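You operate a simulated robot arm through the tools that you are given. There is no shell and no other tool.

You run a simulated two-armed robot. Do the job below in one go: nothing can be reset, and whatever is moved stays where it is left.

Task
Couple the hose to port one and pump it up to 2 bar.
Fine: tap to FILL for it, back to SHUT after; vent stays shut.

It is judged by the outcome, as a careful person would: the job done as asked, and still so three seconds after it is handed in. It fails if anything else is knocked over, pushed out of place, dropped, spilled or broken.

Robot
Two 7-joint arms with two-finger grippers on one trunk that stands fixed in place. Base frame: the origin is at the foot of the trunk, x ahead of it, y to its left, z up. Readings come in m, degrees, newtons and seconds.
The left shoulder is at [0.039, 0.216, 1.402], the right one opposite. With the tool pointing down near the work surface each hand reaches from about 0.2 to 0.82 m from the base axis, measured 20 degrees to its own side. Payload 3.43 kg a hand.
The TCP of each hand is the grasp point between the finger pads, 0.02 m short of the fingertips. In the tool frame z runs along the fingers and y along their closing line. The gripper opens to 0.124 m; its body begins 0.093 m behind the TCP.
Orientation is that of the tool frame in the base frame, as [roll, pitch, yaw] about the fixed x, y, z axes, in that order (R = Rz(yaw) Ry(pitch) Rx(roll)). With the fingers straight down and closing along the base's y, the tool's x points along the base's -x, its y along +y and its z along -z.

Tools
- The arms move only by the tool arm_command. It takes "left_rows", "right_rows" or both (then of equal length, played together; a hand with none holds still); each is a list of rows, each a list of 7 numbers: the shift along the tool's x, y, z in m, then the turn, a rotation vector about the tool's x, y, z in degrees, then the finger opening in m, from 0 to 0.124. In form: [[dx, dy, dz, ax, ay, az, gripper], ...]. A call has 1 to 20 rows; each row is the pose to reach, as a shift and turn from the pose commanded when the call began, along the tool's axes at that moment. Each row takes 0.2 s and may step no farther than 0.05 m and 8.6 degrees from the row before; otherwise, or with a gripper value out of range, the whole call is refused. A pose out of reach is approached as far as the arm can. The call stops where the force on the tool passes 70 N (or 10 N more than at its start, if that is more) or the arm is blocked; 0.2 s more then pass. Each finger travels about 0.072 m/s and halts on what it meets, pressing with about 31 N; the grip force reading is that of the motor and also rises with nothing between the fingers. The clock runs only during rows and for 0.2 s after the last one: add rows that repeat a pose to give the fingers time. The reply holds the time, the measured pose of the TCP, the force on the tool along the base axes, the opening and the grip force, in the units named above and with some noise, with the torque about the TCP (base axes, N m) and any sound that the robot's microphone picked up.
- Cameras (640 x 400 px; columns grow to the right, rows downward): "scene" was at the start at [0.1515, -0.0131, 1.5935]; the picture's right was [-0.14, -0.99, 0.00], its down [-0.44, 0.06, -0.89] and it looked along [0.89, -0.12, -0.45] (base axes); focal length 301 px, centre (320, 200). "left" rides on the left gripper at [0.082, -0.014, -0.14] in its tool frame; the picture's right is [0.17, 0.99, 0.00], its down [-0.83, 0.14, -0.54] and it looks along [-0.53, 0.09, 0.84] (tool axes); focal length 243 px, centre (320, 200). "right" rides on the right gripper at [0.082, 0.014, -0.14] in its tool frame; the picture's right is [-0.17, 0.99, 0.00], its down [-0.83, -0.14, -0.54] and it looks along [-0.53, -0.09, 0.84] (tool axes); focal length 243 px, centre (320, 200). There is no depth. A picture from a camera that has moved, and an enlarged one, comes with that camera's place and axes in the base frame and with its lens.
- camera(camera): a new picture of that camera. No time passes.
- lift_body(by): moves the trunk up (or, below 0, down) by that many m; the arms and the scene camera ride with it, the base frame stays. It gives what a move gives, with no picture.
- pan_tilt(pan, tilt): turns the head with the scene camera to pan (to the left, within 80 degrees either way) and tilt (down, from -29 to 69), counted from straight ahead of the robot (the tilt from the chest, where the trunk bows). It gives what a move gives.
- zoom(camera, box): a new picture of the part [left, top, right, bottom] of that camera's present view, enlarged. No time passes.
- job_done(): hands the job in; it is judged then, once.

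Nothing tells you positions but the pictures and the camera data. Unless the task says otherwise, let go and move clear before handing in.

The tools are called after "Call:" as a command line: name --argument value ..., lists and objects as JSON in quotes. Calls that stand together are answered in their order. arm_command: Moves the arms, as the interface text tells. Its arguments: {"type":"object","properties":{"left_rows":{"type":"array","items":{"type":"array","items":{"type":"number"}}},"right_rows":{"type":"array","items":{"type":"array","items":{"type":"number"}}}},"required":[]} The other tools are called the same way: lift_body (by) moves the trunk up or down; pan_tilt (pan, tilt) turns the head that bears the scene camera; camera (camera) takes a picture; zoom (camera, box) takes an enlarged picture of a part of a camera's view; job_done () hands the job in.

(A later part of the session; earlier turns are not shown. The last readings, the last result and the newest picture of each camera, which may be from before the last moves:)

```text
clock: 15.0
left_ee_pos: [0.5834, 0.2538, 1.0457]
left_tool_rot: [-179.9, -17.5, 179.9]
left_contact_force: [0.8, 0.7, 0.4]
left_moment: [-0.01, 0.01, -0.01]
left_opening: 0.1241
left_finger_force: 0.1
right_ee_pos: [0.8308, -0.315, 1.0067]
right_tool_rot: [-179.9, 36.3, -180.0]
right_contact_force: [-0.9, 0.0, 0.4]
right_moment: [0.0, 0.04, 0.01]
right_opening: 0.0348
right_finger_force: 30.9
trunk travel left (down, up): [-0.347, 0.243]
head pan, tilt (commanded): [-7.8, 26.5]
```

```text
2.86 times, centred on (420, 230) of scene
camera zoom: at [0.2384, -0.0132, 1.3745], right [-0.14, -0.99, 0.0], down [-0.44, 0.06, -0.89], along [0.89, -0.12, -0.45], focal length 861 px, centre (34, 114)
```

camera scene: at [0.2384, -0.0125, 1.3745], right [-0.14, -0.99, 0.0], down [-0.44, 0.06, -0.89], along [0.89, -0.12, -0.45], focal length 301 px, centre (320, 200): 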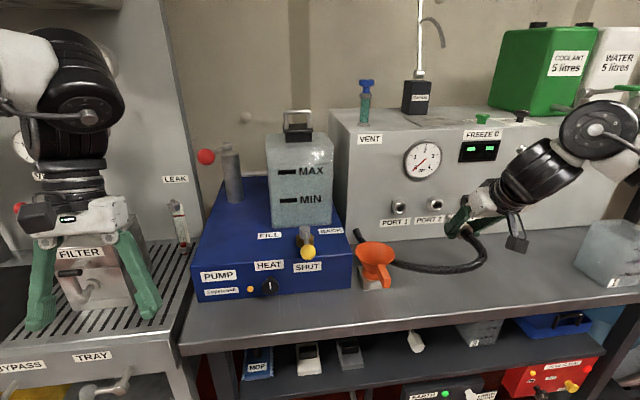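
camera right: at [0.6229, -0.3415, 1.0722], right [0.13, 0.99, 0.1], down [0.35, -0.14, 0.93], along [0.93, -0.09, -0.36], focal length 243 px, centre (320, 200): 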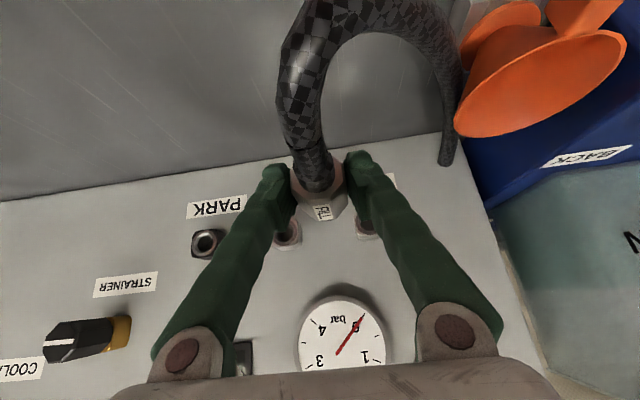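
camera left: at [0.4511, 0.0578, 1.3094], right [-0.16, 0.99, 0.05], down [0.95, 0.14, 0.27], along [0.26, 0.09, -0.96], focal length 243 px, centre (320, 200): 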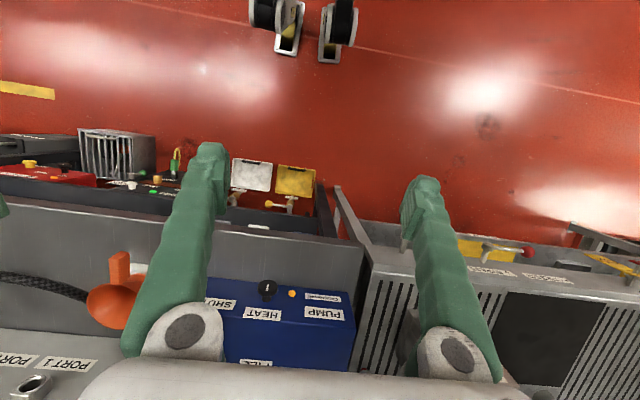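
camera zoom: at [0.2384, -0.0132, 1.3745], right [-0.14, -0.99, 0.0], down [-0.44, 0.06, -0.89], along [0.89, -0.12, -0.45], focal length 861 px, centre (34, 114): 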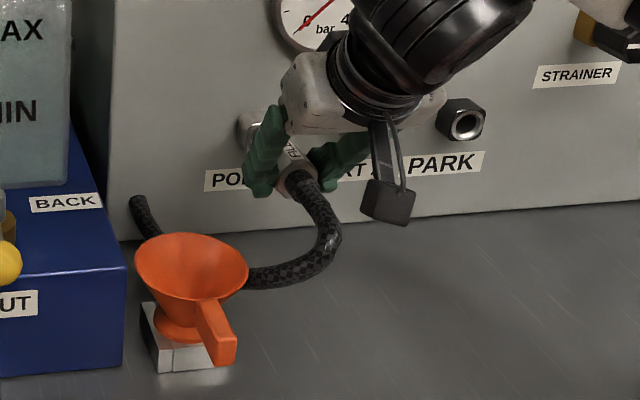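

The spigot is entering. I'll continue slowly to the seated depth, listening for a click.

Call:
arm_command --right_rows '[[-0.0048, 0.0003, 0.0036, 0, 0, 0, 0.02], [-0.0097, 0.0003, 0.0071, 0, 0, 0, 0.02], [-0.0137, 0.0003, 0.0101, 0, 0, 0, 0.02], [-0.0169, 0.0003, 0.0125, 0, 0, 0, 0.02]]'

Call:
zoom --camera "right" --box '[240, 120, 400, 260]'

```text
clock: 16.0
left_ee_pos: [0.5834, 0.2551, 1.046]
left_tool_rot: [-179.8, -17.4, 179.9]
left_contact_force: [0.2, 0.3, 0.5]
left_moment: [0.0, 0.0, 0.0]
left_opening: 0.124
left_finger_force: 0.2
right_ee_pos: [0.8518, -0.3144, 1.0062]
right_tool_rot: [180.0, 36.5, -180.0]
right_contact_force: [0.5, 0.7, -0.2]
right_moment: [-0.03, 0.0, 0.01]
right_opening: 0.0347
right_finger_force: 30.7
trunk travel left (down, up): [-0.347, 0.243]
head pan, tilt (commanded): [-7.8, 26.5]
```

```text
2.86 times, centred on (320, 190) of right
camera zoom: at [0.7023, -0.2996, 1.0715], right [0.13, 0.99, 0.1], down [0.35, -0.14, 0.93], along [0.93, -0.09, -0.36], focal length 693 px, centre (320, 229)
```

zoom: 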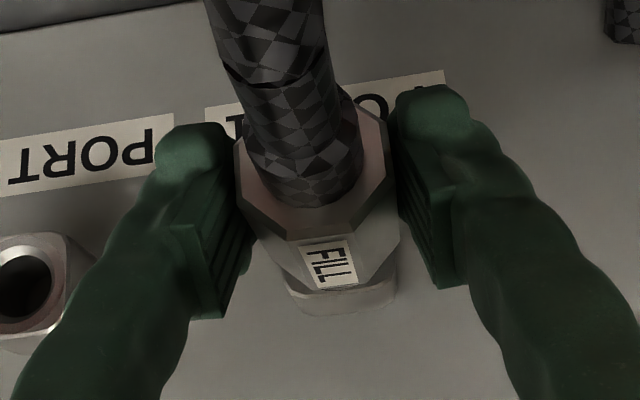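

It's at the parked depth but with no click and no resistance yet. I'll push a bit farther in small steps.

Call:
arm_command --right_rows '[[-0.0024, 0, 0.0018, 0, 0, 0, 0.02], [-0.0048, 0, 0.0036, 0, 0, 0, 0.02], [-0.0072, 0, 0.0053, 0, 0, 0, 0.02], [-0.0097, 0, 0.0071, 0, 0, 0, 0.02]]'

Call:
zoom --camera "right" --box '[240, 120, 400, 260]'

Call:
zoom --camera "scene" --box '[340, 150, 480, 270]'

```text
clock: 17.0
left_ee_pos: [0.582, 0.2552, 1.0475]
left_tool_rot: [-179.7, -17.3, -180.0]
left_contact_force: [0.0, -0.5, -0.3]
left_moment: [0.0, -0.01, 0.03]
left_opening: 0.1239
left_finger_force: 0.1
right_ee_pos: [0.8603, -0.3152, 1.0081]
right_tool_rot: [180.0, 36.4, -179.9]
right_contact_force: [-25.2, 1.7, -1.9]
right_moment: [0.02, 0.3, -0.01]
right_opening: 0.0349
right_finger_force: 30.4
trunk travel left (down, up): [-0.347, 0.243]
head pan, tilt (commanded): [-7.8, 26.5]
```

```text
2.86 times, centred on (320, 190) of right
camera zoom: at [0.7112, -0.2997, 1.0726], right [0.13, 0.99, 0.1], down [0.35, -0.14, 0.93], along [0.93, -0.09, -0.36], focal length 693 px, centre (320, 229)
```

zoom: 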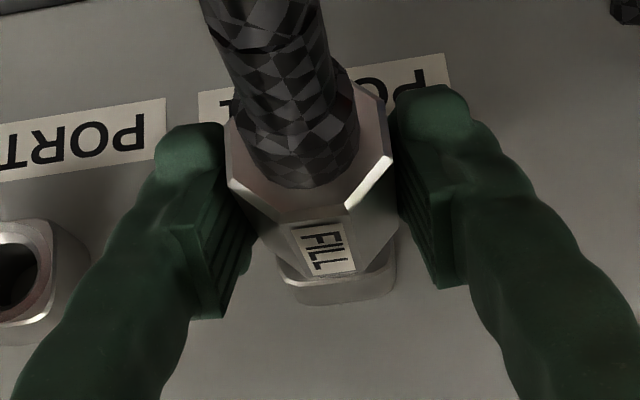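

```text
3.33 times, centred on (410, 210) of scene
camera zoom: at [0.235, -0.0131, 1.3751], right [-0.14, -0.99, 0.0], down [-0.44, 0.06, -0.9], along [0.89, -0.12, -0.44], focal length 1004 px, centre (20, 167)
```

zoom: 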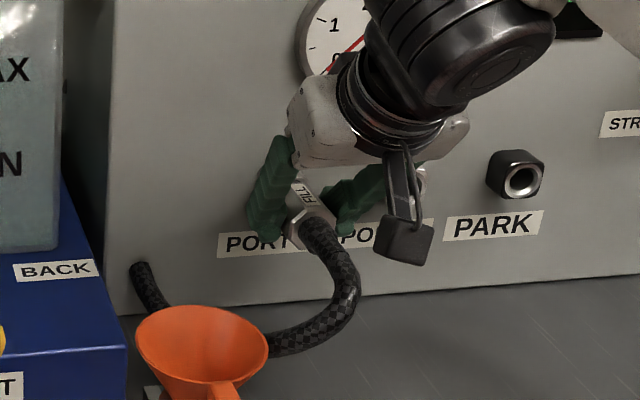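

There's about 25 N of axial resistance now and the hex has slipped slightly in the fingers. I'll look closely at the joint before pushing any harder.

Call:
zoom --camera "right" --box '[290, 150, 350, 210]'

Call:
zoom --camera "scene" --box '[385, 180, 445, 240]'

```text
6.67 times, centred on (320, 180) of right
camera zoom: at [0.7112, -0.2997, 1.0726], right [0.13, 0.99, 0.1], down [0.35, -0.14, 0.93], along [0.93, -0.09, -0.36], focal length 1618 px, centre (320, 333)
```

zoom: 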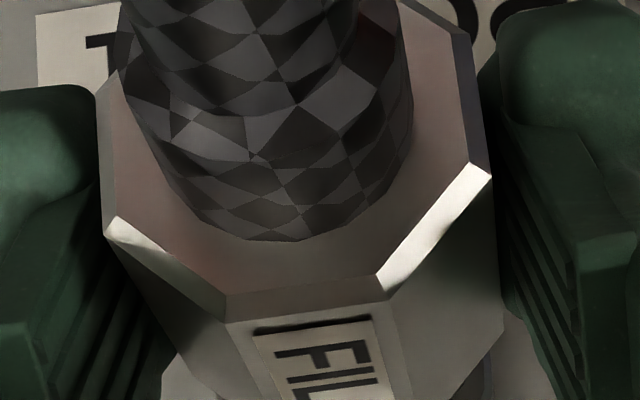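

```text
6.67 times, centred on (415, 210) of scene
camera zoom: at [0.235, -0.0131, 1.3751], right [-0.14, -0.99, 0.0], down [-0.44, 0.06, -0.9], along [0.89, -0.12, -0.44], focal length 2009 px, centre (-313, 133)
```

zoom: 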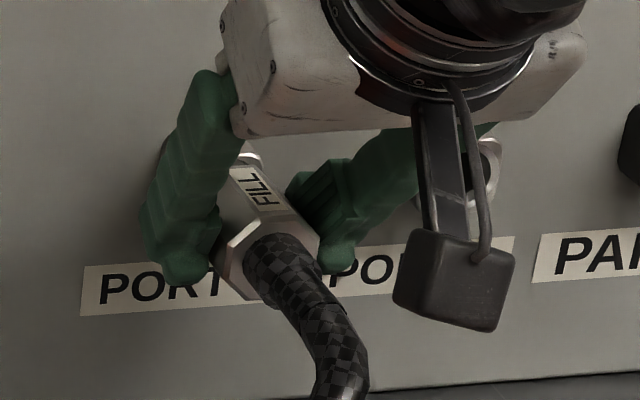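

Call:
zoom --camera "right" --box '[280, 180, 360, 250]'

```text
5.71 times, centred on (320, 215) of right
camera zoom: at [0.7112, -0.2997, 1.0726], right [0.13, 0.99, 0.1], down [0.35, -0.14, 0.93], along [0.93, -0.09, -0.36], focal length 1386 px, centre (320, 114)
```

zoom: 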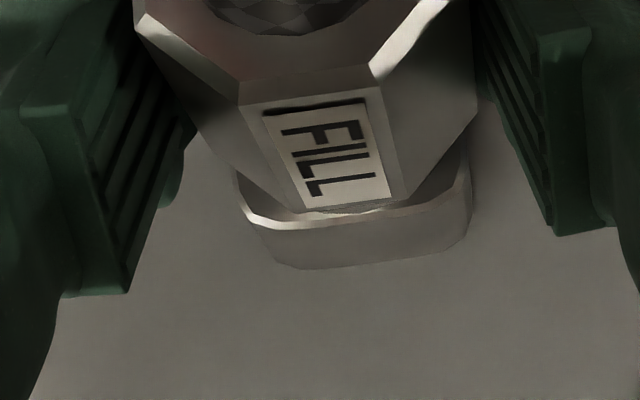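

Call:
arm_command --right_rows '[[-0.0016, 0, 0.0012, 0, 0, 0, 0.0], [-0.0032, 0, 0.0024, 0, 0, 0, 0.0], [-0.0048, 0, 0.0036, 0, 0, 0, 0.0]]'

Call:
zoom --camera "right" --box '[260, 140, 380, 250]'

```text
clock: 17.8
left_ee_pos: [0.5812, 0.2557, 1.0487]
left_tool_rot: [-179.7, -17.3, -180.0]
left_contact_force: [-0.2, 0.1, 0.9]
left_moment: [0.02, -0.02, 0.01]
left_opening: 0.1242
left_finger_force: 0.0
right_ee_pos: [0.8664, -0.3137, 1.0094]
right_tool_rot: [180.0, 36.5, -179.9]
right_contact_force: [-24.5, 0.1, -0.3]
right_moment: [-0.04, 0.34, 0.0]
right_opening: 0.035
right_finger_force: 30.8
trunk travel left (down, up): [-0.347, 0.243]
head pan, tilt (commanded): [-7.8, 26.5]
```

```text
3.64 times, centred on (320, 195) of right
camera zoom: at [0.7173, -0.2998, 1.0734], right [0.13, 0.99, 0.1], down [0.35, -0.14, 0.93], along [0.93, -0.09, -0.36], focal length 882 px, centre (320, 218)
```

zoom: 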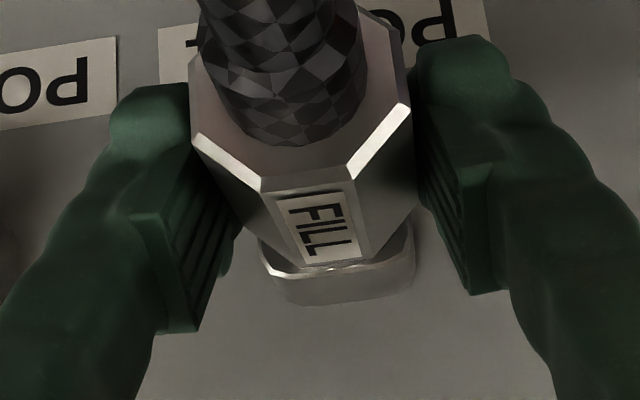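

The force holds at about 25 N with the hand sliding along the hex, so the coupling is bottomed out. I'll ease the push off, then tug lightly to see whether it holds.

Call:
arm_command --right_rows '[[0.0032, 0, -0.0024, 0, 0, 0, 0.0], [0.0056, 0, -0.0042, 0, 0, 0, 0.0], [0.0056, 0, -0.0042, 0, 0, 0, 0.0]]'

Call:
zoom --camera "right" --box '[260, 140, 380, 250]'

```text
clock: 18.6
left_ee_pos: [0.5851, 0.2548, 1.0472]
left_tool_rot: [-179.7, -17.5, 180.0]
left_contact_force: [-0.8, 0.3, 0.0]
left_moment: [0.0, -0.03, 0.0]
left_opening: 0.124
left_finger_force: 0.1
right_ee_pos: [0.8632, -0.3136, 1.0105]
right_tool_rot: [179.9, 36.5, 179.8]
right_contact_force: [3.8, -1.1, 1.9]
right_moment: [0.01, -0.46, -0.12]
right_opening: 0.0348
right_finger_force: 30.7
trunk travel left (down, up): [-0.347, 0.243]
head pan, tilt (commanded): [-7.8, 26.5]
```

```text
3.64 times, centred on (320, 195) of right
camera zoom: at [0.7134, -0.2995, 1.0728], right [0.13, 0.99, 0.1], down [0.34, -0.14, 0.93], along [0.93, -0.09, -0.36], focal length 882 px, centre (320, 218)
```

zoom: 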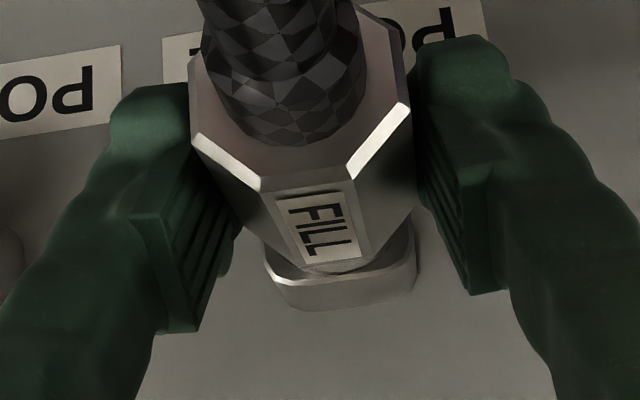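

Call:
arm_command --right_rows '[[0.0016, 0, -0.0012, 0, 0, 0, 0.0], [0.0032, 0, -0.0024, 0, 0, 0, 0.0], [0.0032, 0, -0.0024, 0, 0, 0, 0.0]]'

Call:
zoom --camera "right" --box '[260, 140, 380, 250]'

```text
clock: 19.4
left_ee_pos: [0.5832, 0.255, 1.0469]
left_tool_rot: [-179.8, -17.4, 180.0]
left_contact_force: [0.2, -0.3, 0.4]
left_moment: [-0.01, 0.02, 0.02]
left_opening: 0.1239
left_finger_force: 0.0
right_ee_pos: [0.8578, -0.3141, 1.0084]
right_tool_rot: [180.0, 36.4, -179.9]
right_contact_force: [-0.3, 0.3, 1.3]
right_moment: [0.02, -0.15, -0.01]
right_opening: 0.0348
right_finger_force: 30.9
trunk travel left (down, up): [-0.347, 0.243]
head pan, tilt (commanded): [-7.8, 26.5]
```

```text
3.64 times, centred on (320, 195) of right
camera zoom: at [0.7084, -0.2994, 1.0717], right [0.13, 0.99, 0.1], down [0.35, -0.14, 0.93], along [0.93, -0.09, -0.36], focal length 882 px, centre (320, 218)
```

zoom: 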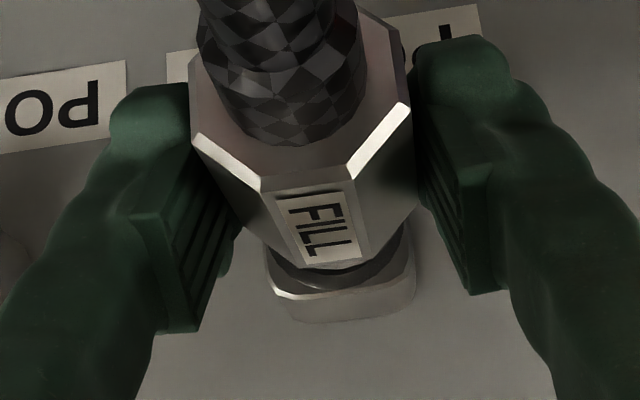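

The coupling slides back out with the hand, so it isn't latched; finger friction slips at about 25 N before it snaps. I'll push it home again, release it carefully and check it stays put, then push from behind the hex for a firmer seat.

Call:
arm_command --right_rows '[[-0.004, 0, 0.003, 0, 0, 0, 0.0], [-0.008, 0, 0.0059, 0, 0, 0, 0.0], [-0.0088, 0, 0.0065, 0, 0, 0, 0.0]]'

Call:
zoom --camera "right" --box '[260, 140, 380, 250]'

```text
clock: 20.2
left_ee_pos: [0.5814, 0.2542, 1.0476]
left_tool_rot: [-179.8, -17.3, 180.0]
left_contact_force: [1.1, 0.0, -0.9]
left_moment: [0.03, 0.0, -0.03]
left_opening: 0.1239
left_finger_force: 0.0
right_ee_pos: [0.8662, -0.3145, 1.0074]
right_tool_rot: [-179.9, 36.4, -179.9]
right_contact_force: [-17.1, -1.5, -1.0]
right_moment: [0.0, 0.28, -0.01]
right_opening: 0.0349
right_finger_force: 31.0
trunk travel left (down, up): [-0.347, 0.243]
head pan, tilt (commanded): [-7.8, 26.5]
```

```text
3.64 times, centred on (320, 195) of right
camera zoom: at [0.7176, -0.3001, 1.0719], right [0.13, 0.99, 0.1], down [0.35, -0.14, 0.93], along [0.93, -0.09, -0.36], focal length 882 px, centre (320, 218)
```

zoom: 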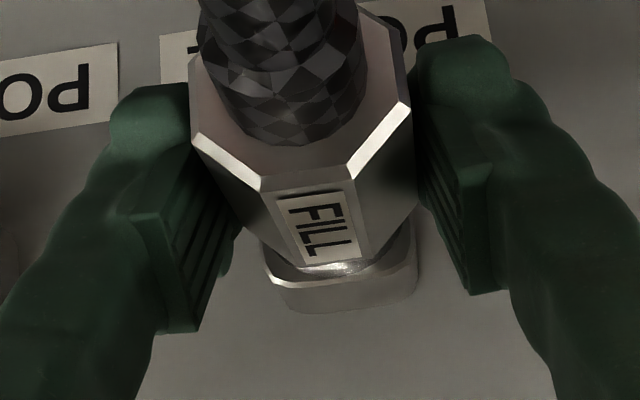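

Call:
arm_command --right_rows '[[0.0016, 0, -0.0012, 0, 0, 0, 0.0], [0.0016, 0, -0.0012, 0, 0, 0, 0.03], [0.0016, 0, -0.0012, 0, 0, 0, 0.04], [0.0016, 0, -0.0012, 0, 0, 0, 0.048]]'

Call:
zoom --camera "right" --box '[260, 140, 380, 250]'

Call:
zoom --camera "scene" --box '[340, 150, 480, 270]'

```text
clock: 21.2
left_ee_pos: [0.5835, 0.2554, 1.046]
left_tool_rot: [-179.8, -17.4, 180.0]
left_contact_force: [-0.2, -0.1, 0.6]
left_moment: [0.03, 0.04, -0.01]
left_opening: 0.124
left_finger_force: 0.0
right_ee_pos: [0.8681, -0.3134, 1.0081]
right_tool_rot: [179.9, 36.4, 179.8]
right_contact_force: [-0.2, 0.3, 0.6]
right_moment: [0.01, 0.03, 0.01]
right_opening: 0.048
right_finger_force: 0.0
trunk travel left (down, up): [-0.347, 0.243]
head pan, tilt (commanded): [-7.8, 26.5]
```

```text
3.64 times, centred on (320, 195) of right
camera zoom: at [0.7178, -0.2993, 1.0719], right [0.13, 0.99, 0.1], down [0.35, -0.14, 0.93], along [0.93, -0.09, -0.36], focal length 882 px, centre (320, 218)
```

zoom: 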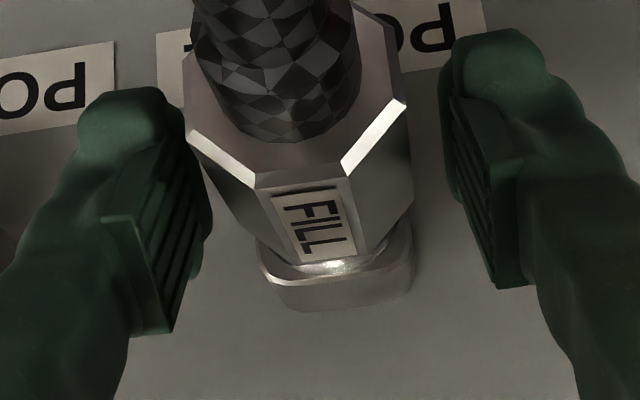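

```text
3.33 times, centred on (410, 210) of scene
camera zoom: at [0.238, -0.0132, 1.3746], right [-0.14, -0.99, 0.0], down [-0.44, 0.06, -0.89], along [0.89, -0.12, -0.45], focal length 1004 px, centre (20, 167)
```

zoom: 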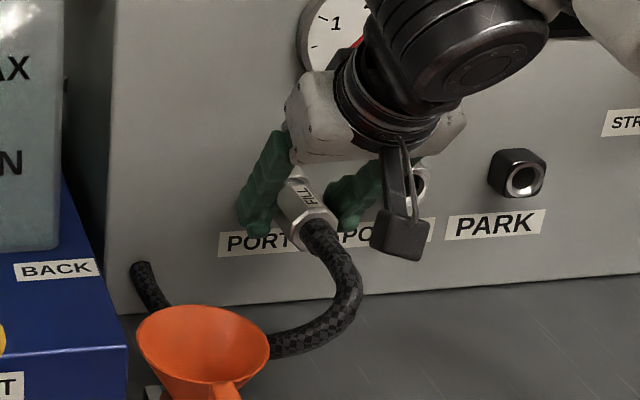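

The coupling stays in PORT 1 when released. I'll open wider and back off along the approach line to inspect the joint.

Call:
arm_command --right_rows '[[0, 0.0, -0.005, 0, 0, 0, 0.06], [0, 0.0, -0.03, 0, 0, 0, 0.065], [0, 0.0, -0.06, 0, 0, 0, 0.07], [0.02, 0.0, -0.1, 0, 0, 0, 0.07]]'

Call:
zoom --camera "right" --box '[260, 100, 380, 220]'

Call:
zoom --camera "scene" --box '[370, 170, 470, 260]'

```text
clock: 22.2
left_ee_pos: [0.5816, 0.2551, 1.0477]
left_tool_rot: [-179.7, -17.3, -179.9]
left_contact_force: [-0.3, 0.2, 0.7]
left_moment: [0.0, -0.01, 0.03]
left_opening: 0.1242
left_finger_force: 0.0
right_ee_pos: [0.7902, -0.3154, 1.0778]
right_tool_rot: [179.8, 36.6, 179.9]
right_contact_force: [-0.1, 0.4, -0.1]
right_moment: [0.01, -0.07, -0.02]
right_opening: 0.07
right_finger_force: 0.1
trunk travel left (down, up): [-0.347, 0.243]
head pan, tilt (commanded): [-7.8, 26.5]
```

```text
3.33 times, centred on (320, 160) of right
camera zoom: at [0.6406, -0.3, 1.1414], right [0.13, 0.99, 0.1], down [0.35, -0.14, 0.93], along [0.93, -0.09, -0.36], focal length 809 px, centre (320, 333)
```

zoom: 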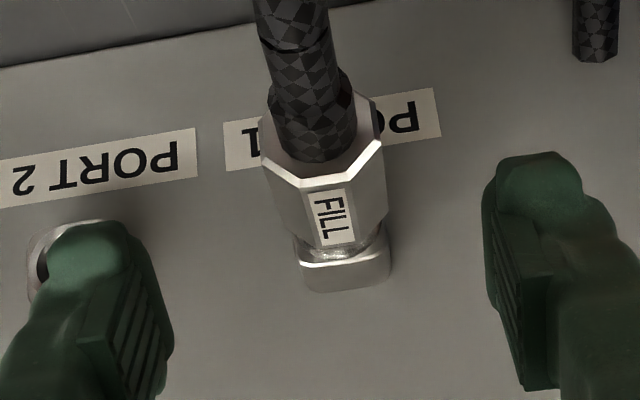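

```text
4.44 times, centred on (420, 215) of scene
camera zoom: at [0.236, -0.0132, 1.375], right [-0.14, -0.99, 0.0], down [-0.44, 0.06, -0.9], along [0.89, -0.12, -0.45], focal length 1339 px, centre (-124, 133)
```

zoom: 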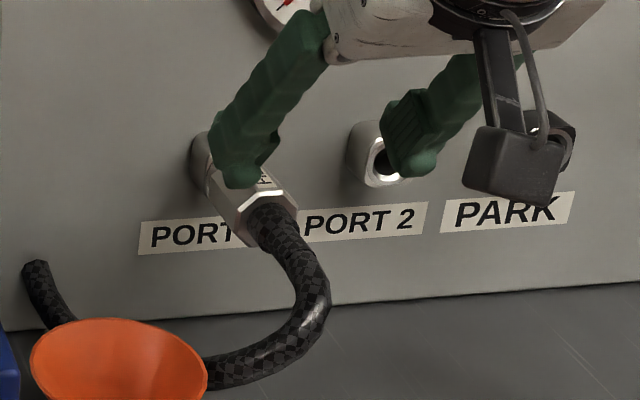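

I'll put the camera at exactly the same offset from PORT 1 as in my earlier PARK picture, so the insertion depths can be compared directly.

Call:
arm_command --right_rows '[[-0.0072, 0.0066, -0.0054, 0, 0, 0, 0.075], [-0.0072, 0.0066, -0.0054, 0, 0, 0, 0.075]]'

Call:
zoom --camera "right" --box '[270, 100, 370, 200]'

```text
clock: 22.8
left_ee_pos: [0.5831, 0.2554, 1.0462]
left_tool_rot: [-179.7, -17.5, -180.0]
left_contact_force: [0.6, 0.1, -0.1]
left_moment: [0.0, 0.02, -0.03]
left_opening: 0.1237
left_finger_force: 0.2
right_ee_pos: [0.7946, -0.3069, 1.0869]
right_tool_rot: [179.9, 36.5, 179.8]
right_contact_force: [0.7, 0.0, -1.4]
right_moment: [0.02, 0.01, 0.04]
right_opening: 0.0749
right_finger_force: 0.0
trunk travel left (down, up): [-0.347, 0.243]
head pan, tilt (commanded): [-7.8, 26.5]
```

```text
4.00 times, centred on (320, 150) of right
camera zoom: at [0.645, -0.2938, 1.1493], right [0.13, 0.99, 0.1], down [0.35, -0.14, 0.93], along [0.93, -0.09, -0.36], focal length 970 px, centre (320, 400)
```

zoom: 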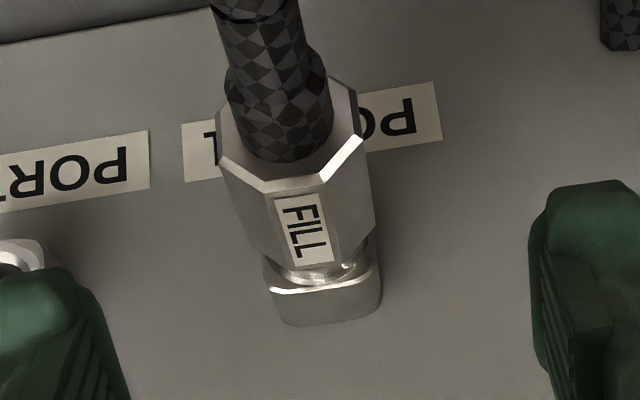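

Its position matches the PARK seating exactly, so the coupling is seated in PORT 1, and pumping will confirm it. I'll retreat the right hand to clear the gauge view.

Call:
arm_command --right_rows '[[0.036, 0, -0.026, 0, 0, 0, 0.075], [0.072, -0.02, -0.053, 0, 0, 0, 0.075], [0.1, -0.05, -0.078, 0, 0, 0, 0.075], [0.12, -0.09, -0.09, 0, 0, 0, 0.075], [0.137, -0.13, -0.101, 0, 0, 0, 0.075], [0.137, -0.17, -0.101, 0, 0, 0, 0.075]]'

Call:
camera --camera "scene"

Call:
zoom --camera "scene" --box '[340, 120, 480, 280]'

Call:
zoom --camera "scene" --box '[190, 130, 360, 300]'

```text
clock: 24.2
left_ee_pos: [0.5841, 0.2539, 1.0464]
left_tool_rot: [-179.8, -17.4, 179.9]
left_contact_force: [0.8, 0.3, 0.0]
left_moment: [0.04, -0.03, -0.01]
left_opening: 0.1242
left_finger_force: 0.1
right_ee_pos: [0.6235, -0.4774, 1.0851]
right_tool_rot: [179.8, 36.6, 180.0]
right_contact_force: [-0.2, 0.0, -0.7]
right_moment: [0.01, -0.02, 0.02]
right_opening: 0.0753
right_finger_force: 0.1
trunk travel left (down, up): [-0.347, 0.243]
head pan, tilt (commanded): [-7.8, 26.5]
```

```text
taken
camera scene: at [0.238, -0.0142, 1.3746], right [-0.14, -0.99, 0.0], down [-0.44, 0.06, -0.89], along [0.89, -0.12, -0.45], focal length 301 px, centre (320, 200)
```

scene: 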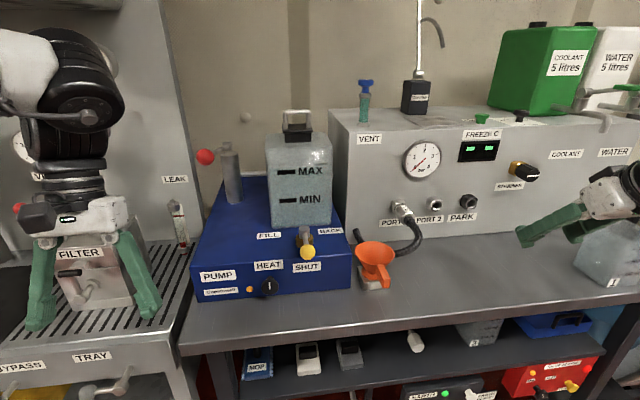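

```text
2.50 times, centred on (410, 200) of scene
camera zoom: at [0.238, -0.0142, 1.3746], right [-0.14, -0.99, 0.0], down [-0.44, 0.06, -0.89], along [0.89, -0.12, -0.45], focal length 753 px, centre (95, 200)
```

zoom: 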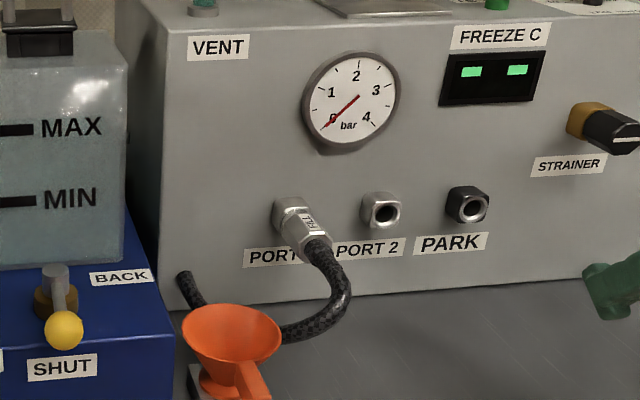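

```text
2.35 times, centred on (275, 215) of scene
camera zoom: at [0.238, -0.0142, 1.3746], right [-0.14, -0.99, 0.0], down [-0.44, 0.06, -0.89], along [0.89, -0.12, -0.45], focal length 709 px, centre (426, 165)
```

zoom: 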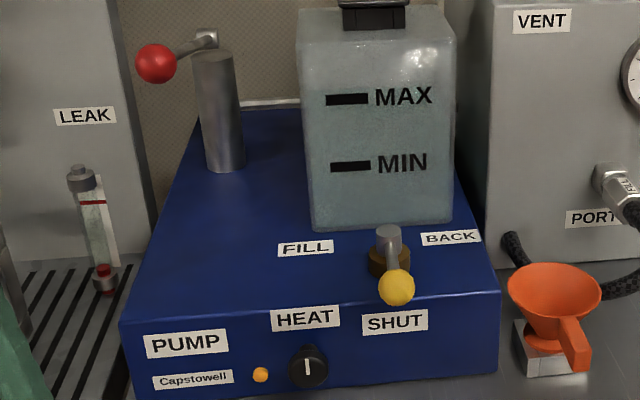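

Hose is on PORT 1 and the funnel stands undisturbed. Next is the tap: I'll pitch the left hand forward the same way, raising it slightly.

Call:
arm_command --left_rows '[[0.003, 0, -0.01, 0, -8.2, 0, 0.124], [0.006, 0, -0.02, 0, -16.4, 0, 0.12], [0.009, 0, -0.03, 0, -24.6, 0, 0.11], [0.012, 0, -0.04, 0, -32.8, 0, 0.1], [0.015, 0, -0.05, 0, -41, 0, 0.09], [0.018, 0, -0.057, 0, -49.2, 0, 0.08]]'

Call:
camera --camera "left"

Call:
camera --camera "scene"

```text
clock: 25.6
left_ee_pos: [0.581, 0.267, 1.1138]
left_tool_rot: [-179.5, 32.0, -179.7]
left_contact_force: [-1.1, 0.1, 0.0]
left_moment: [-0.03, 0.02, 0.02]
left_opening: 0.0798
left_finger_force: 0.0
left hand out of reach, approached as far as the arm can: row 6
right_ee_pos: [0.6235, -0.4761, 1.0868]
right_tool_rot: [180.0, 36.5, -180.0]
right_contact_force: [0.9, -0.4, 0.1]
right_moment: [-0.05, 0.01, -0.02]
right_opening: 0.0748
right_finger_force: 0.2
trunk travel left (down, up): [-0.347, 0.243]
head pan, tilt (commanded): [-7.8, 26.5]
```

```text
taken
camera left: at [0.4387, 0.2544, 1.1878], right [-0.14, 0.99, -0.09], down [0.42, 0.14, 0.9], along [0.9, 0.09, -0.43], focal length 243 px, centre (320, 200)
```

left: 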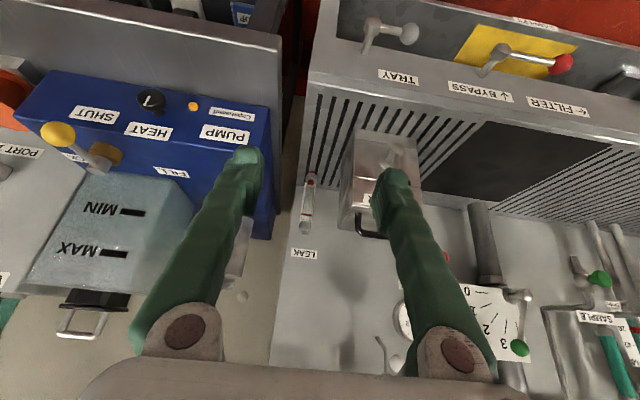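

```text
taken
camera scene: at [0.2368, -0.0119, 1.3749], right [-0.14, -0.99, 0.0], down [-0.44, 0.06, -0.9], along [0.89, -0.12, -0.45], focal length 301 px, centre (320, 200)
```

scene: 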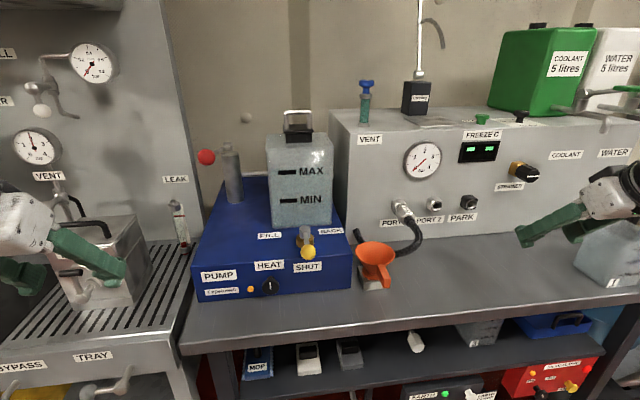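

The tap ball triangulates to (0.725, -0.055, 1.013). I'll bring the left hand to a pre-grasp pose above and in front of it, yawed about -28° so the fingers can follow the lever round.

Call:
arm_command --left_rows '[[-0.009, -0.0375, 0.0094, 1.86, 0, 2.97, 0.075], [-0.018, -0.075, 0.0188, 3.71, 0, 5.94, 0.07], [-0.0275, -0.1125, 0.0282, 5.57, 0, 8.9, 0.07], [-0.0366, -0.15, 0.0377, 7.42, 0, 11.87, 0.07], [-0.0458, -0.1875, 0.0471, 9.28, 0, 14.84, 0.07], [-0.0549, -0.225, 0.0565, 11.13, 0, 17.8, 0.07], [-0.064, -0.2625, 0.0659, 12.99, 0, 20.77, 0.07], [-0.0732, -0.3, 0.0753, 14.84, 0, 23.74, 0.07]]'

Call:
camera --camera "left"

Call:
camera --camera "scene"

```text
clock: 27.4
left_ee_pos: [0.6863, -0.0347, 1.0856]
left_tool_rot: [-179.7, 31.9, 152.2]
left_contact_force: [-0.6, -0.8, -0.2]
left_moment: [0.02, 0.01, 0.01]
left_opening: 0.0701
left_finger_force: 0.0
right_ee_pos: [0.6252, -0.4781, 1.0842]
right_tool_rot: [179.9, 36.3, 180.0]
right_contact_force: [-0.5, -0.4, -0.1]
right_moment: [0.04, -0.01, -0.02]
right_opening: 0.0749
right_finger_force: 0.1
trunk travel left (down, up): [-0.347, 0.243]
head pan, tilt (commanded): [-7.8, 26.5]
```

```text
taken
camera left: at [0.5536, 0.0216, 1.1622], right [0.34, 0.94, -0.09], down [0.44, -0.07, 0.9], along [0.83, -0.34, -0.43], focal length 243 px, centre (320, 200)
```

left: 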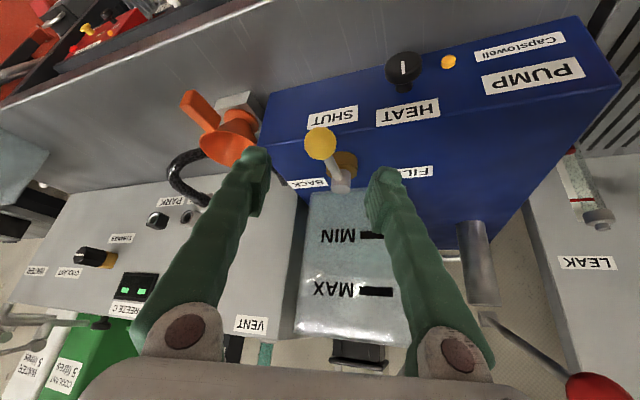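

```text
taken
camera scene: at [0.2389, -0.0143, 1.3744], right [-0.14, -0.99, 0.0], down [-0.44, 0.06, -0.89], along [0.89, -0.12, -0.45], focal length 301 px, centre (320, 200)
```

scene: 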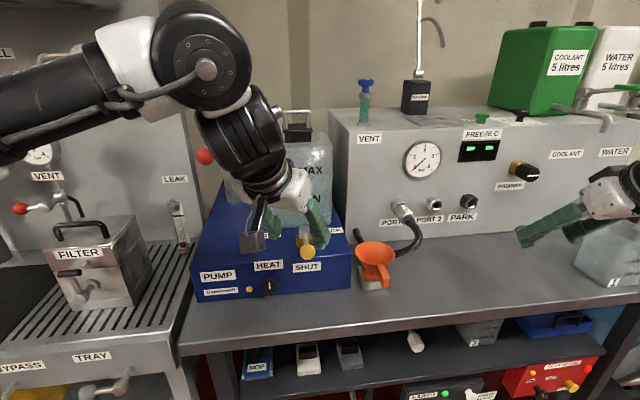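

Call:
zoom --camera "left" --box '[240, 90, 440, 230]'

Call:
zoom --camera "scene" --box '[230, 170, 350, 290]'

```text
2.86 times, centred on (340, 160) of left
camera zoom: at [0.5536, 0.0216, 1.1622], right [0.34, 0.94, -0.09], down [0.44, -0.07, 0.9], along [0.83, -0.34, -0.43], focal length 693 px, centre (263, 314)
```

zoom: 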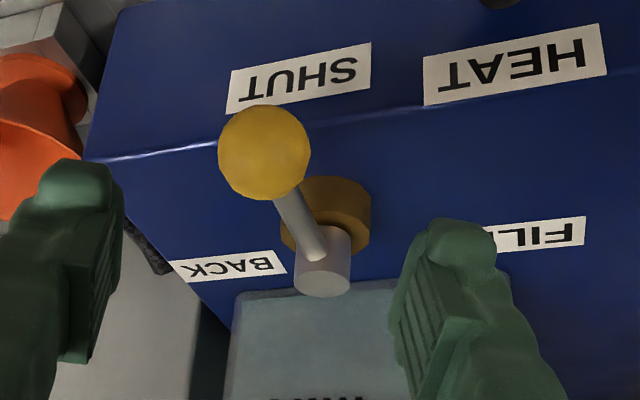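

```text
3.33 times, centred on (290, 230) of scene
camera zoom: at [0.2389, -0.0143, 1.3744], right [-0.14, -0.99, 0.0], down [-0.44, 0.06, -0.89], along [0.89, -0.12, -0.45], focal length 1004 px, centre (420, 100)
```

zoom: 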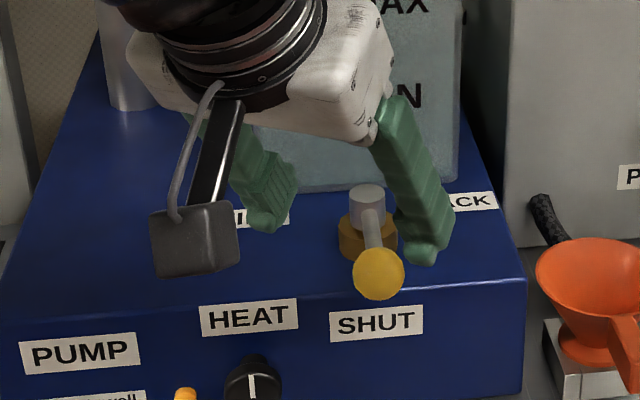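

Ball refined to about (0.730, -0.057, 1.009), and the approach line goes straight to it. I'll descend and close gently on the ball.

Call:
arm_command --left_rows '[[0, 0, 0.03, 0, 0, 0, 0.07], [0, 0, 0.06, 0, 0, 0, 0.07], [0, 0, 0.088, 0, 0, 0, 0.065], [0, 0, 0.088, 0, 0, 0, 0.06]]'

Call:
zoom --camera "left" --box '[220, 90, 420, 230]'

Call:
zoom --camera "scene" --box '[230, 170, 350, 290]'

```text
clock: 28.4
left_ee_pos: [0.7272, -0.0557, 1.0139]
left_tool_rot: [-179.7, 31.8, 152.1]
left_contact_force: [0.4, -0.5, -1.0]
left_moment: [0.0, -0.02, -0.02]
left_opening: 0.0601
left_finger_force: 0.0
right_ee_pos: [0.6242, -0.4772, 1.0862]
right_tool_rot: [-180.0, 36.5, 180.0]
right_contact_force: [-0.4, -0.2, -0.4]
right_moment: [0.0, 0.01, -0.02]
right_opening: 0.075
right_finger_force: 0.0
trunk travel left (down, up): [-0.347, 0.243]
head pan, tilt (commanded): [-7.8, 26.5]
```

```text
2.86 times, centred on (320, 160) of left
camera zoom: at [0.594, 0.0008, 1.0886], right [0.34, 0.94, -0.09], down [0.44, -0.07, 0.9], along [0.83, -0.34, -0.43], focal length 693 px, centre (320, 314)
```

zoom: 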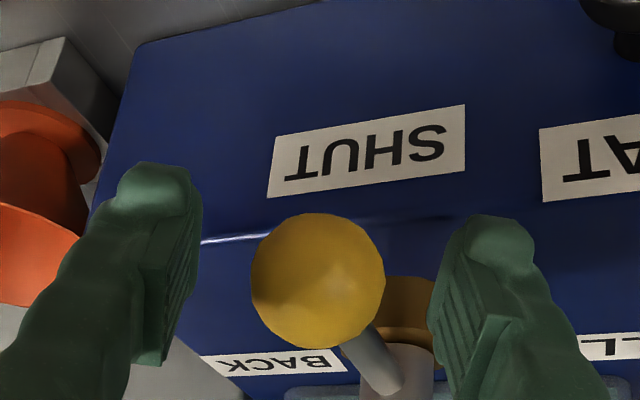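

```text
3.33 times, centred on (290, 230) of scene
camera zoom: at [0.2378, -0.0132, 1.3747], right [-0.14, -0.99, 0.0], down [-0.44, 0.06, -0.89], along [0.89, -0.12, -0.45], focal length 1004 px, centre (420, 100)
```

zoom: 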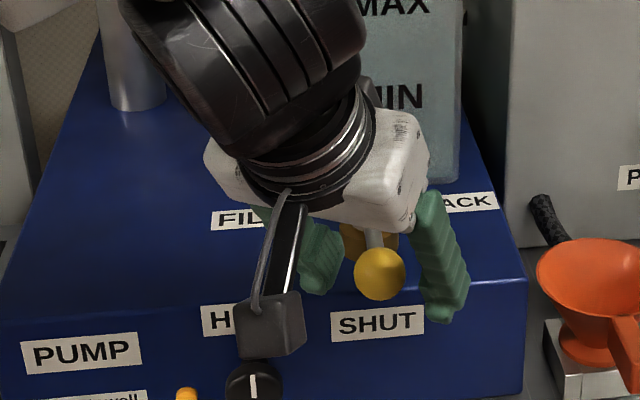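

Call:
arm_command --left_rows '[[0, 0, 0, 0, 0, 0, 0.045], [0, 0, 0, 0, 0, 0, 0.02], [0, 0, 0, 0, 0, 0, 0.02], [0, 0, 0, 0, 0, 0, 0.02]]'

Call:
zoom --camera "left" --box '[220, 90, 420, 230]'

```text
clock: 29.4
left_ee_pos: [0.7273, -0.0521, 1.0113]
left_tool_rot: [-179.8, 31.8, 152.3]
left_contact_force: [-6.0, 8.3, -5.4]
left_moment: [-0.06, 0.21, 1.01]
left_opening: 0.0257
left_finger_force: 45.4
right_ee_pos: [0.6243, -0.4759, 1.0852]
right_tool_rot: [180.0, 36.4, -180.0]
right_contact_force: [-0.3, 0.0, 0.1]
right_moment: [-0.01, -0.01, -0.02]
right_opening: 0.075
right_finger_force: 0.0
trunk travel left (down, up): [-0.347, 0.243]
head pan, tilt (commanded): [-7.8, 26.5]
```

```text
2.86 times, centred on (320, 160) of left
camera zoom: at [0.5938, 0.0027, 1.088], right [0.34, 0.94, -0.09], down [0.44, -0.07, 0.9], along [0.83, -0.34, -0.44], focal length 693 px, centre (320, 314)
```

zoom: 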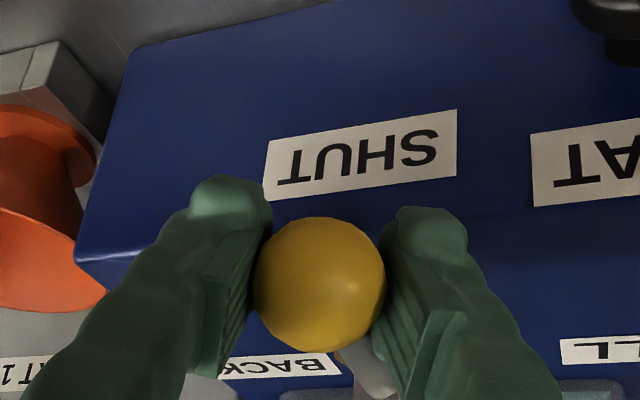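

The grip closed to 0.0257 m on a 31 mm ball, so the pads are catching it off-centre. I'll reopen, shift the hand about 9 mm toward its camera side, and regrip.

Call:
arm_command --left_rows '[[0, 0, 0, 0, 0, 0, 0.035], [0, 0, 0, 0, 0, 0, 0.055], [0.005, 0, 0, 0, 0, 0, 0.055], [0.009, -0.001, 0, 0, 0, 0, 0.055], [0.009, -0.001, 0, 0, 0, 0, 0.055]]'

Call:
zoom --camera "left" --box '[220, 90, 420, 230]'

Call:
zoom --camera "scene" --box '[230, 170, 350, 290]'

```text
clock: 30.6
left_ee_pos: [0.7197, -0.0521, 1.0091]
left_tool_rot: [-179.7, 31.9, 152.3]
left_contact_force: [0.1, -0.4, -0.4]
left_moment: [0.04, 0.03, 0.01]
left_opening: 0.0551
left_finger_force: 0.1
right_ee_pos: [0.6242, -0.4766, 1.0844]
right_tool_rot: [179.9, 36.6, -180.0]
right_contact_force: [0.6, -0.3, 1.4]
right_moment: [0.0, 0.0, 0.01]
right_opening: 0.0751
right_finger_force: 0.1
trunk travel left (down, up): [-0.347, 0.243]
head pan, tilt (commanded): [-7.8, 26.5]
```

```text
2.86 times, centred on (320, 160) of left
camera zoom: at [0.5866, 0.003, 1.0841], right [0.34, 0.94, -0.09], down [0.44, -0.07, 0.9], along [0.83, -0.34, -0.43], focal length 693 px, centre (320, 314)
```

zoom: 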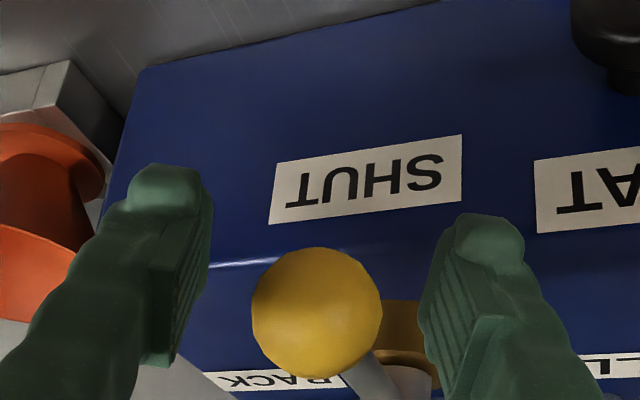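

```text
3.33 times, centred on (290, 230) of scene
camera zoom: at [0.2381, -0.0132, 1.3746], right [-0.14, -0.99, 0.0], down [-0.44, 0.06, -0.89], along [0.89, -0.12, -0.45], focal length 1004 px, centre (420, 100)
```

zoom: 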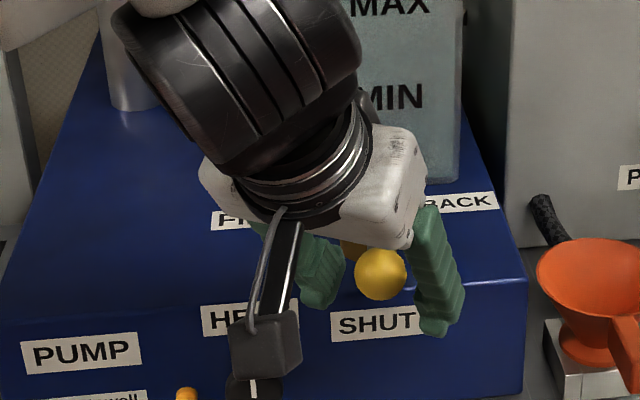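

Call:
arm_command --left_rows '[[0, 0, 0, 0, 0, 0, 0.04], [0, 0, 0, 0, 0, 0, 0.028], [0, 0, 0, 0, 0, 0, 0.028], [0, 0, 0, 0, 0, 0, 0.028]]'

Call:
zoom --camera "left" --box '[220, 90, 420, 230]'

```text
clock: 31.6
left_ee_pos: [0.7205, -0.0515, 1.0085]
left_tool_rot: [-179.7, 31.9, 152.2]
left_contact_force: [0.2, 0.4, 0.6]
left_moment: [-0.01, 0.02, 0.0]
left_opening: 0.0279
left_finger_force: 0.1
right_ee_pos: [0.6244, -0.4784, 1.0847]
right_tool_rot: [-180.0, 36.6, 180.0]
right_contact_force: [1.0, 0.3, 0.4]
right_moment: [-0.01, -0.01, 0.01]
right_opening: 0.075
right_finger_force: 0.0
trunk travel left (down, up): [-0.347, 0.243]
head pan, tilt (commanded): [-7.8, 26.5]
```

```text
2.86 times, centred on (320, 160) of left
camera zoom: at [0.5868, 0.0032, 1.0841], right [0.34, 0.94, -0.09], down [0.44, -0.07, 0.9], along [0.83, -0.34, -0.43], focal length 693 px, centre (320, 314)
```

zoom: 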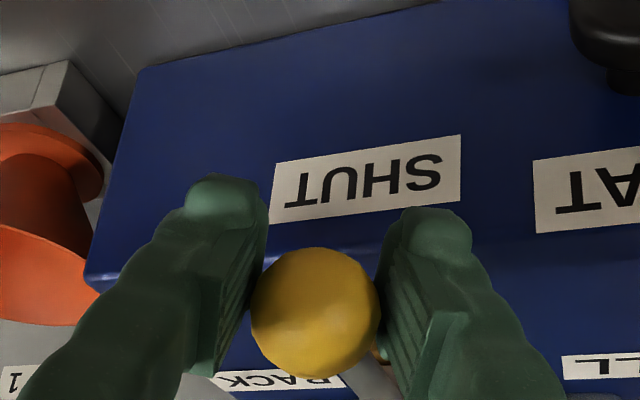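

There was no contact at 0.028 m, and the ball covers the pad edges in the picture, so it sits higher than the pads (z about 1.017). I'll open, lift about 8 mm, and close again.

Call:
arm_command --left_rows '[[0, 0, 0, 0, 0, 0, 0.045], [0, 0, 0, 0, 0, 0, 0.055], [-0.003, -0.001, -0.008, 0, 0, 0, 0.055], [-0.003, -0.001, -0.008, 0, 0, 0, 0.04], [-0.003, -0.001, -0.008, 0, 0, 0, 0.026], [-0.003, -0.001, -0.008, 0, 0, 0, 0.026], [-0.003, -0.001, -0.008, 0, 0, 0, 0.026]]'

Call:
zoom --camera "left" --box '[220, 90, 420, 230]'

Call:
zoom --camera "scene" --box '[230, 170, 350, 290]'

```text
clock: 33.2
left_ee_pos: [0.7184, -0.0527, 1.0171]
left_tool_rot: [-179.7, 31.9, 152.3]
left_contact_force: [3.2, 1.7, 1.8]
left_moment: [0.05, -0.07, 0.07]
left_opening: 0.0299
left_finger_force: 45.1
right_ee_pos: [0.6249, -0.4771, 1.0847]
right_tool_rot: [179.9, 36.5, -180.0]
right_contact_force: [0.1, -0.9, 1.1]
right_moment: [0.03, 0.01, -0.01]
right_opening: 0.0751
right_finger_force: 0.1
trunk travel left (down, up): [-0.347, 0.243]
head pan, tilt (commanded): [-7.8, 26.5]
```

```text
2.86 times, centred on (320, 160) of left
camera zoom: at [0.5849, 0.0033, 1.092], right [0.34, 0.94, -0.09], down [0.44, -0.07, 0.9], along [0.83, -0.34, -0.43], focal length 693 px, centre (320, 314)
```

zoom: 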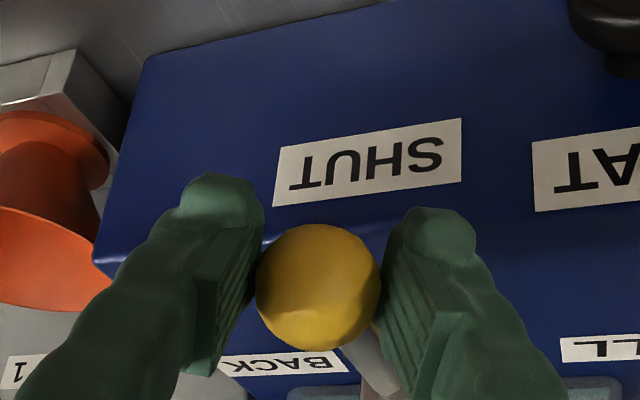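

```text
3.33 times, centred on (290, 230) of scene
camera zoom: at [0.2383, -0.0128, 1.3746], right [-0.14, -0.99, 0.0], down [-0.44, 0.06, -0.89], along [0.89, -0.12, -0.45], focal length 1004 px, centre (420, 100)
```

zoom: 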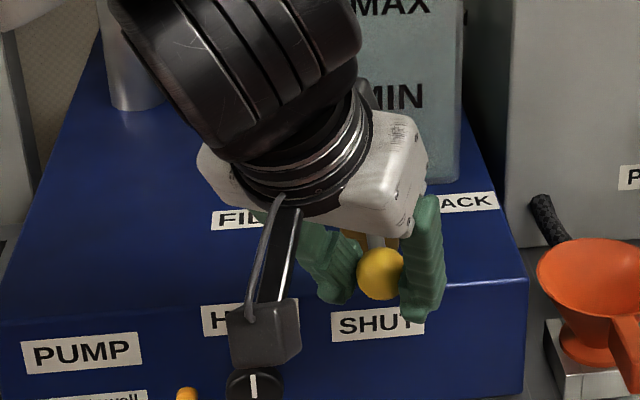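

The ball is now gripped squarely (0.0299 m, little net force). I'll swing it along its arc toward FILL, checking after the first 40°.

Call:
arm_command --left_rows '[[0.0048, 0.0135, -0.003, 2.65, 0, 4.25, 0.024], [0.0076, 0.0278, -0.0047, 5.3, 0, 8.5, 0.024], [0.0082, 0.0424, -0.0051, 7.9, 0, 12.7, 0.024], [0.0066, 0.0569, -0.0041, 10.6, 0, 17.0, 0.024]]'

Call:
zoom --camera "left" --box '[220, 90, 420, 230]'

Call:
zoom --camera "scene" --box '[230, 170, 350, 290]'

```text
clock: 34.2
left_ee_pos: [0.7379, 0.0006, 1.014]
left_tool_rot: [-179.7, 31.9, 132.0]
left_contact_force: [1.8, -11.5, -8.5]
left_moment: [0.13, 0.13, -0.59]
left_opening: 0.0294
left_finger_force: 45.5
right_ee_pos: [0.6256, -0.4784, 1.0829]
right_tool_rot: [179.9, 36.4, 180.0]
right_contact_force: [0.7, 0.6, 0.7]
right_moment: [0.0, 0.03, 0.0]
right_opening: 0.0748
right_finger_force: 0.1
trunk travel left (down, up): [-0.347, 0.243]
head pan, tilt (commanded): [-7.8, 26.5]
```

```text
2.86 times, centred on (320, 160) of left
camera zoom: at [0.6328, 0.0985, 1.0899], right [0.64, 0.76, -0.09], down [0.39, -0.22, 0.9], along [0.66, -0.61, -0.43], focal length 693 px, centre (320, 314)
```

zoom: 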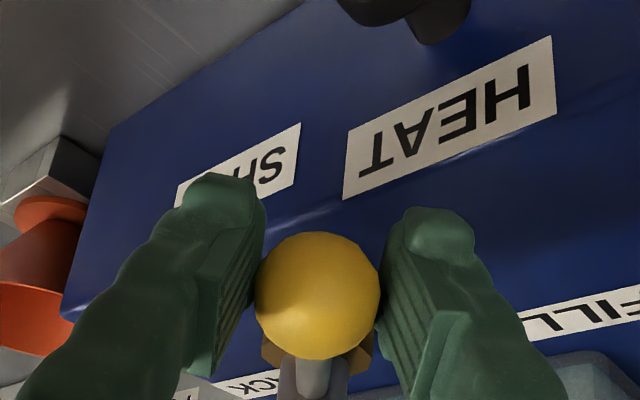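

```text
3.33 times, centred on (290, 230) of scene
camera zoom: at [0.2397, -0.0141, 1.3742], right [-0.14, -0.99, 0.0], down [-0.44, 0.06, -0.89], along [0.89, -0.12, -0.45], focal length 1004 px, centre (420, 100)
```

zoom: 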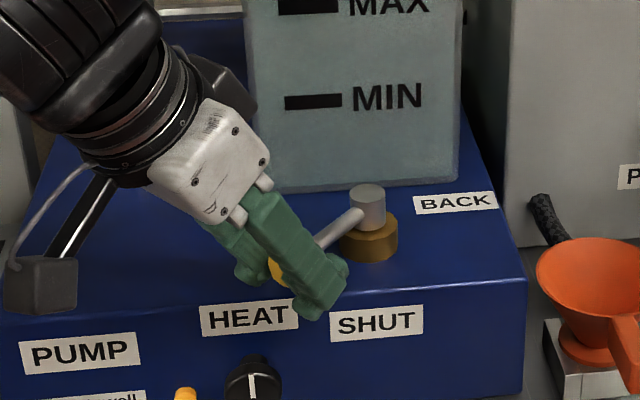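

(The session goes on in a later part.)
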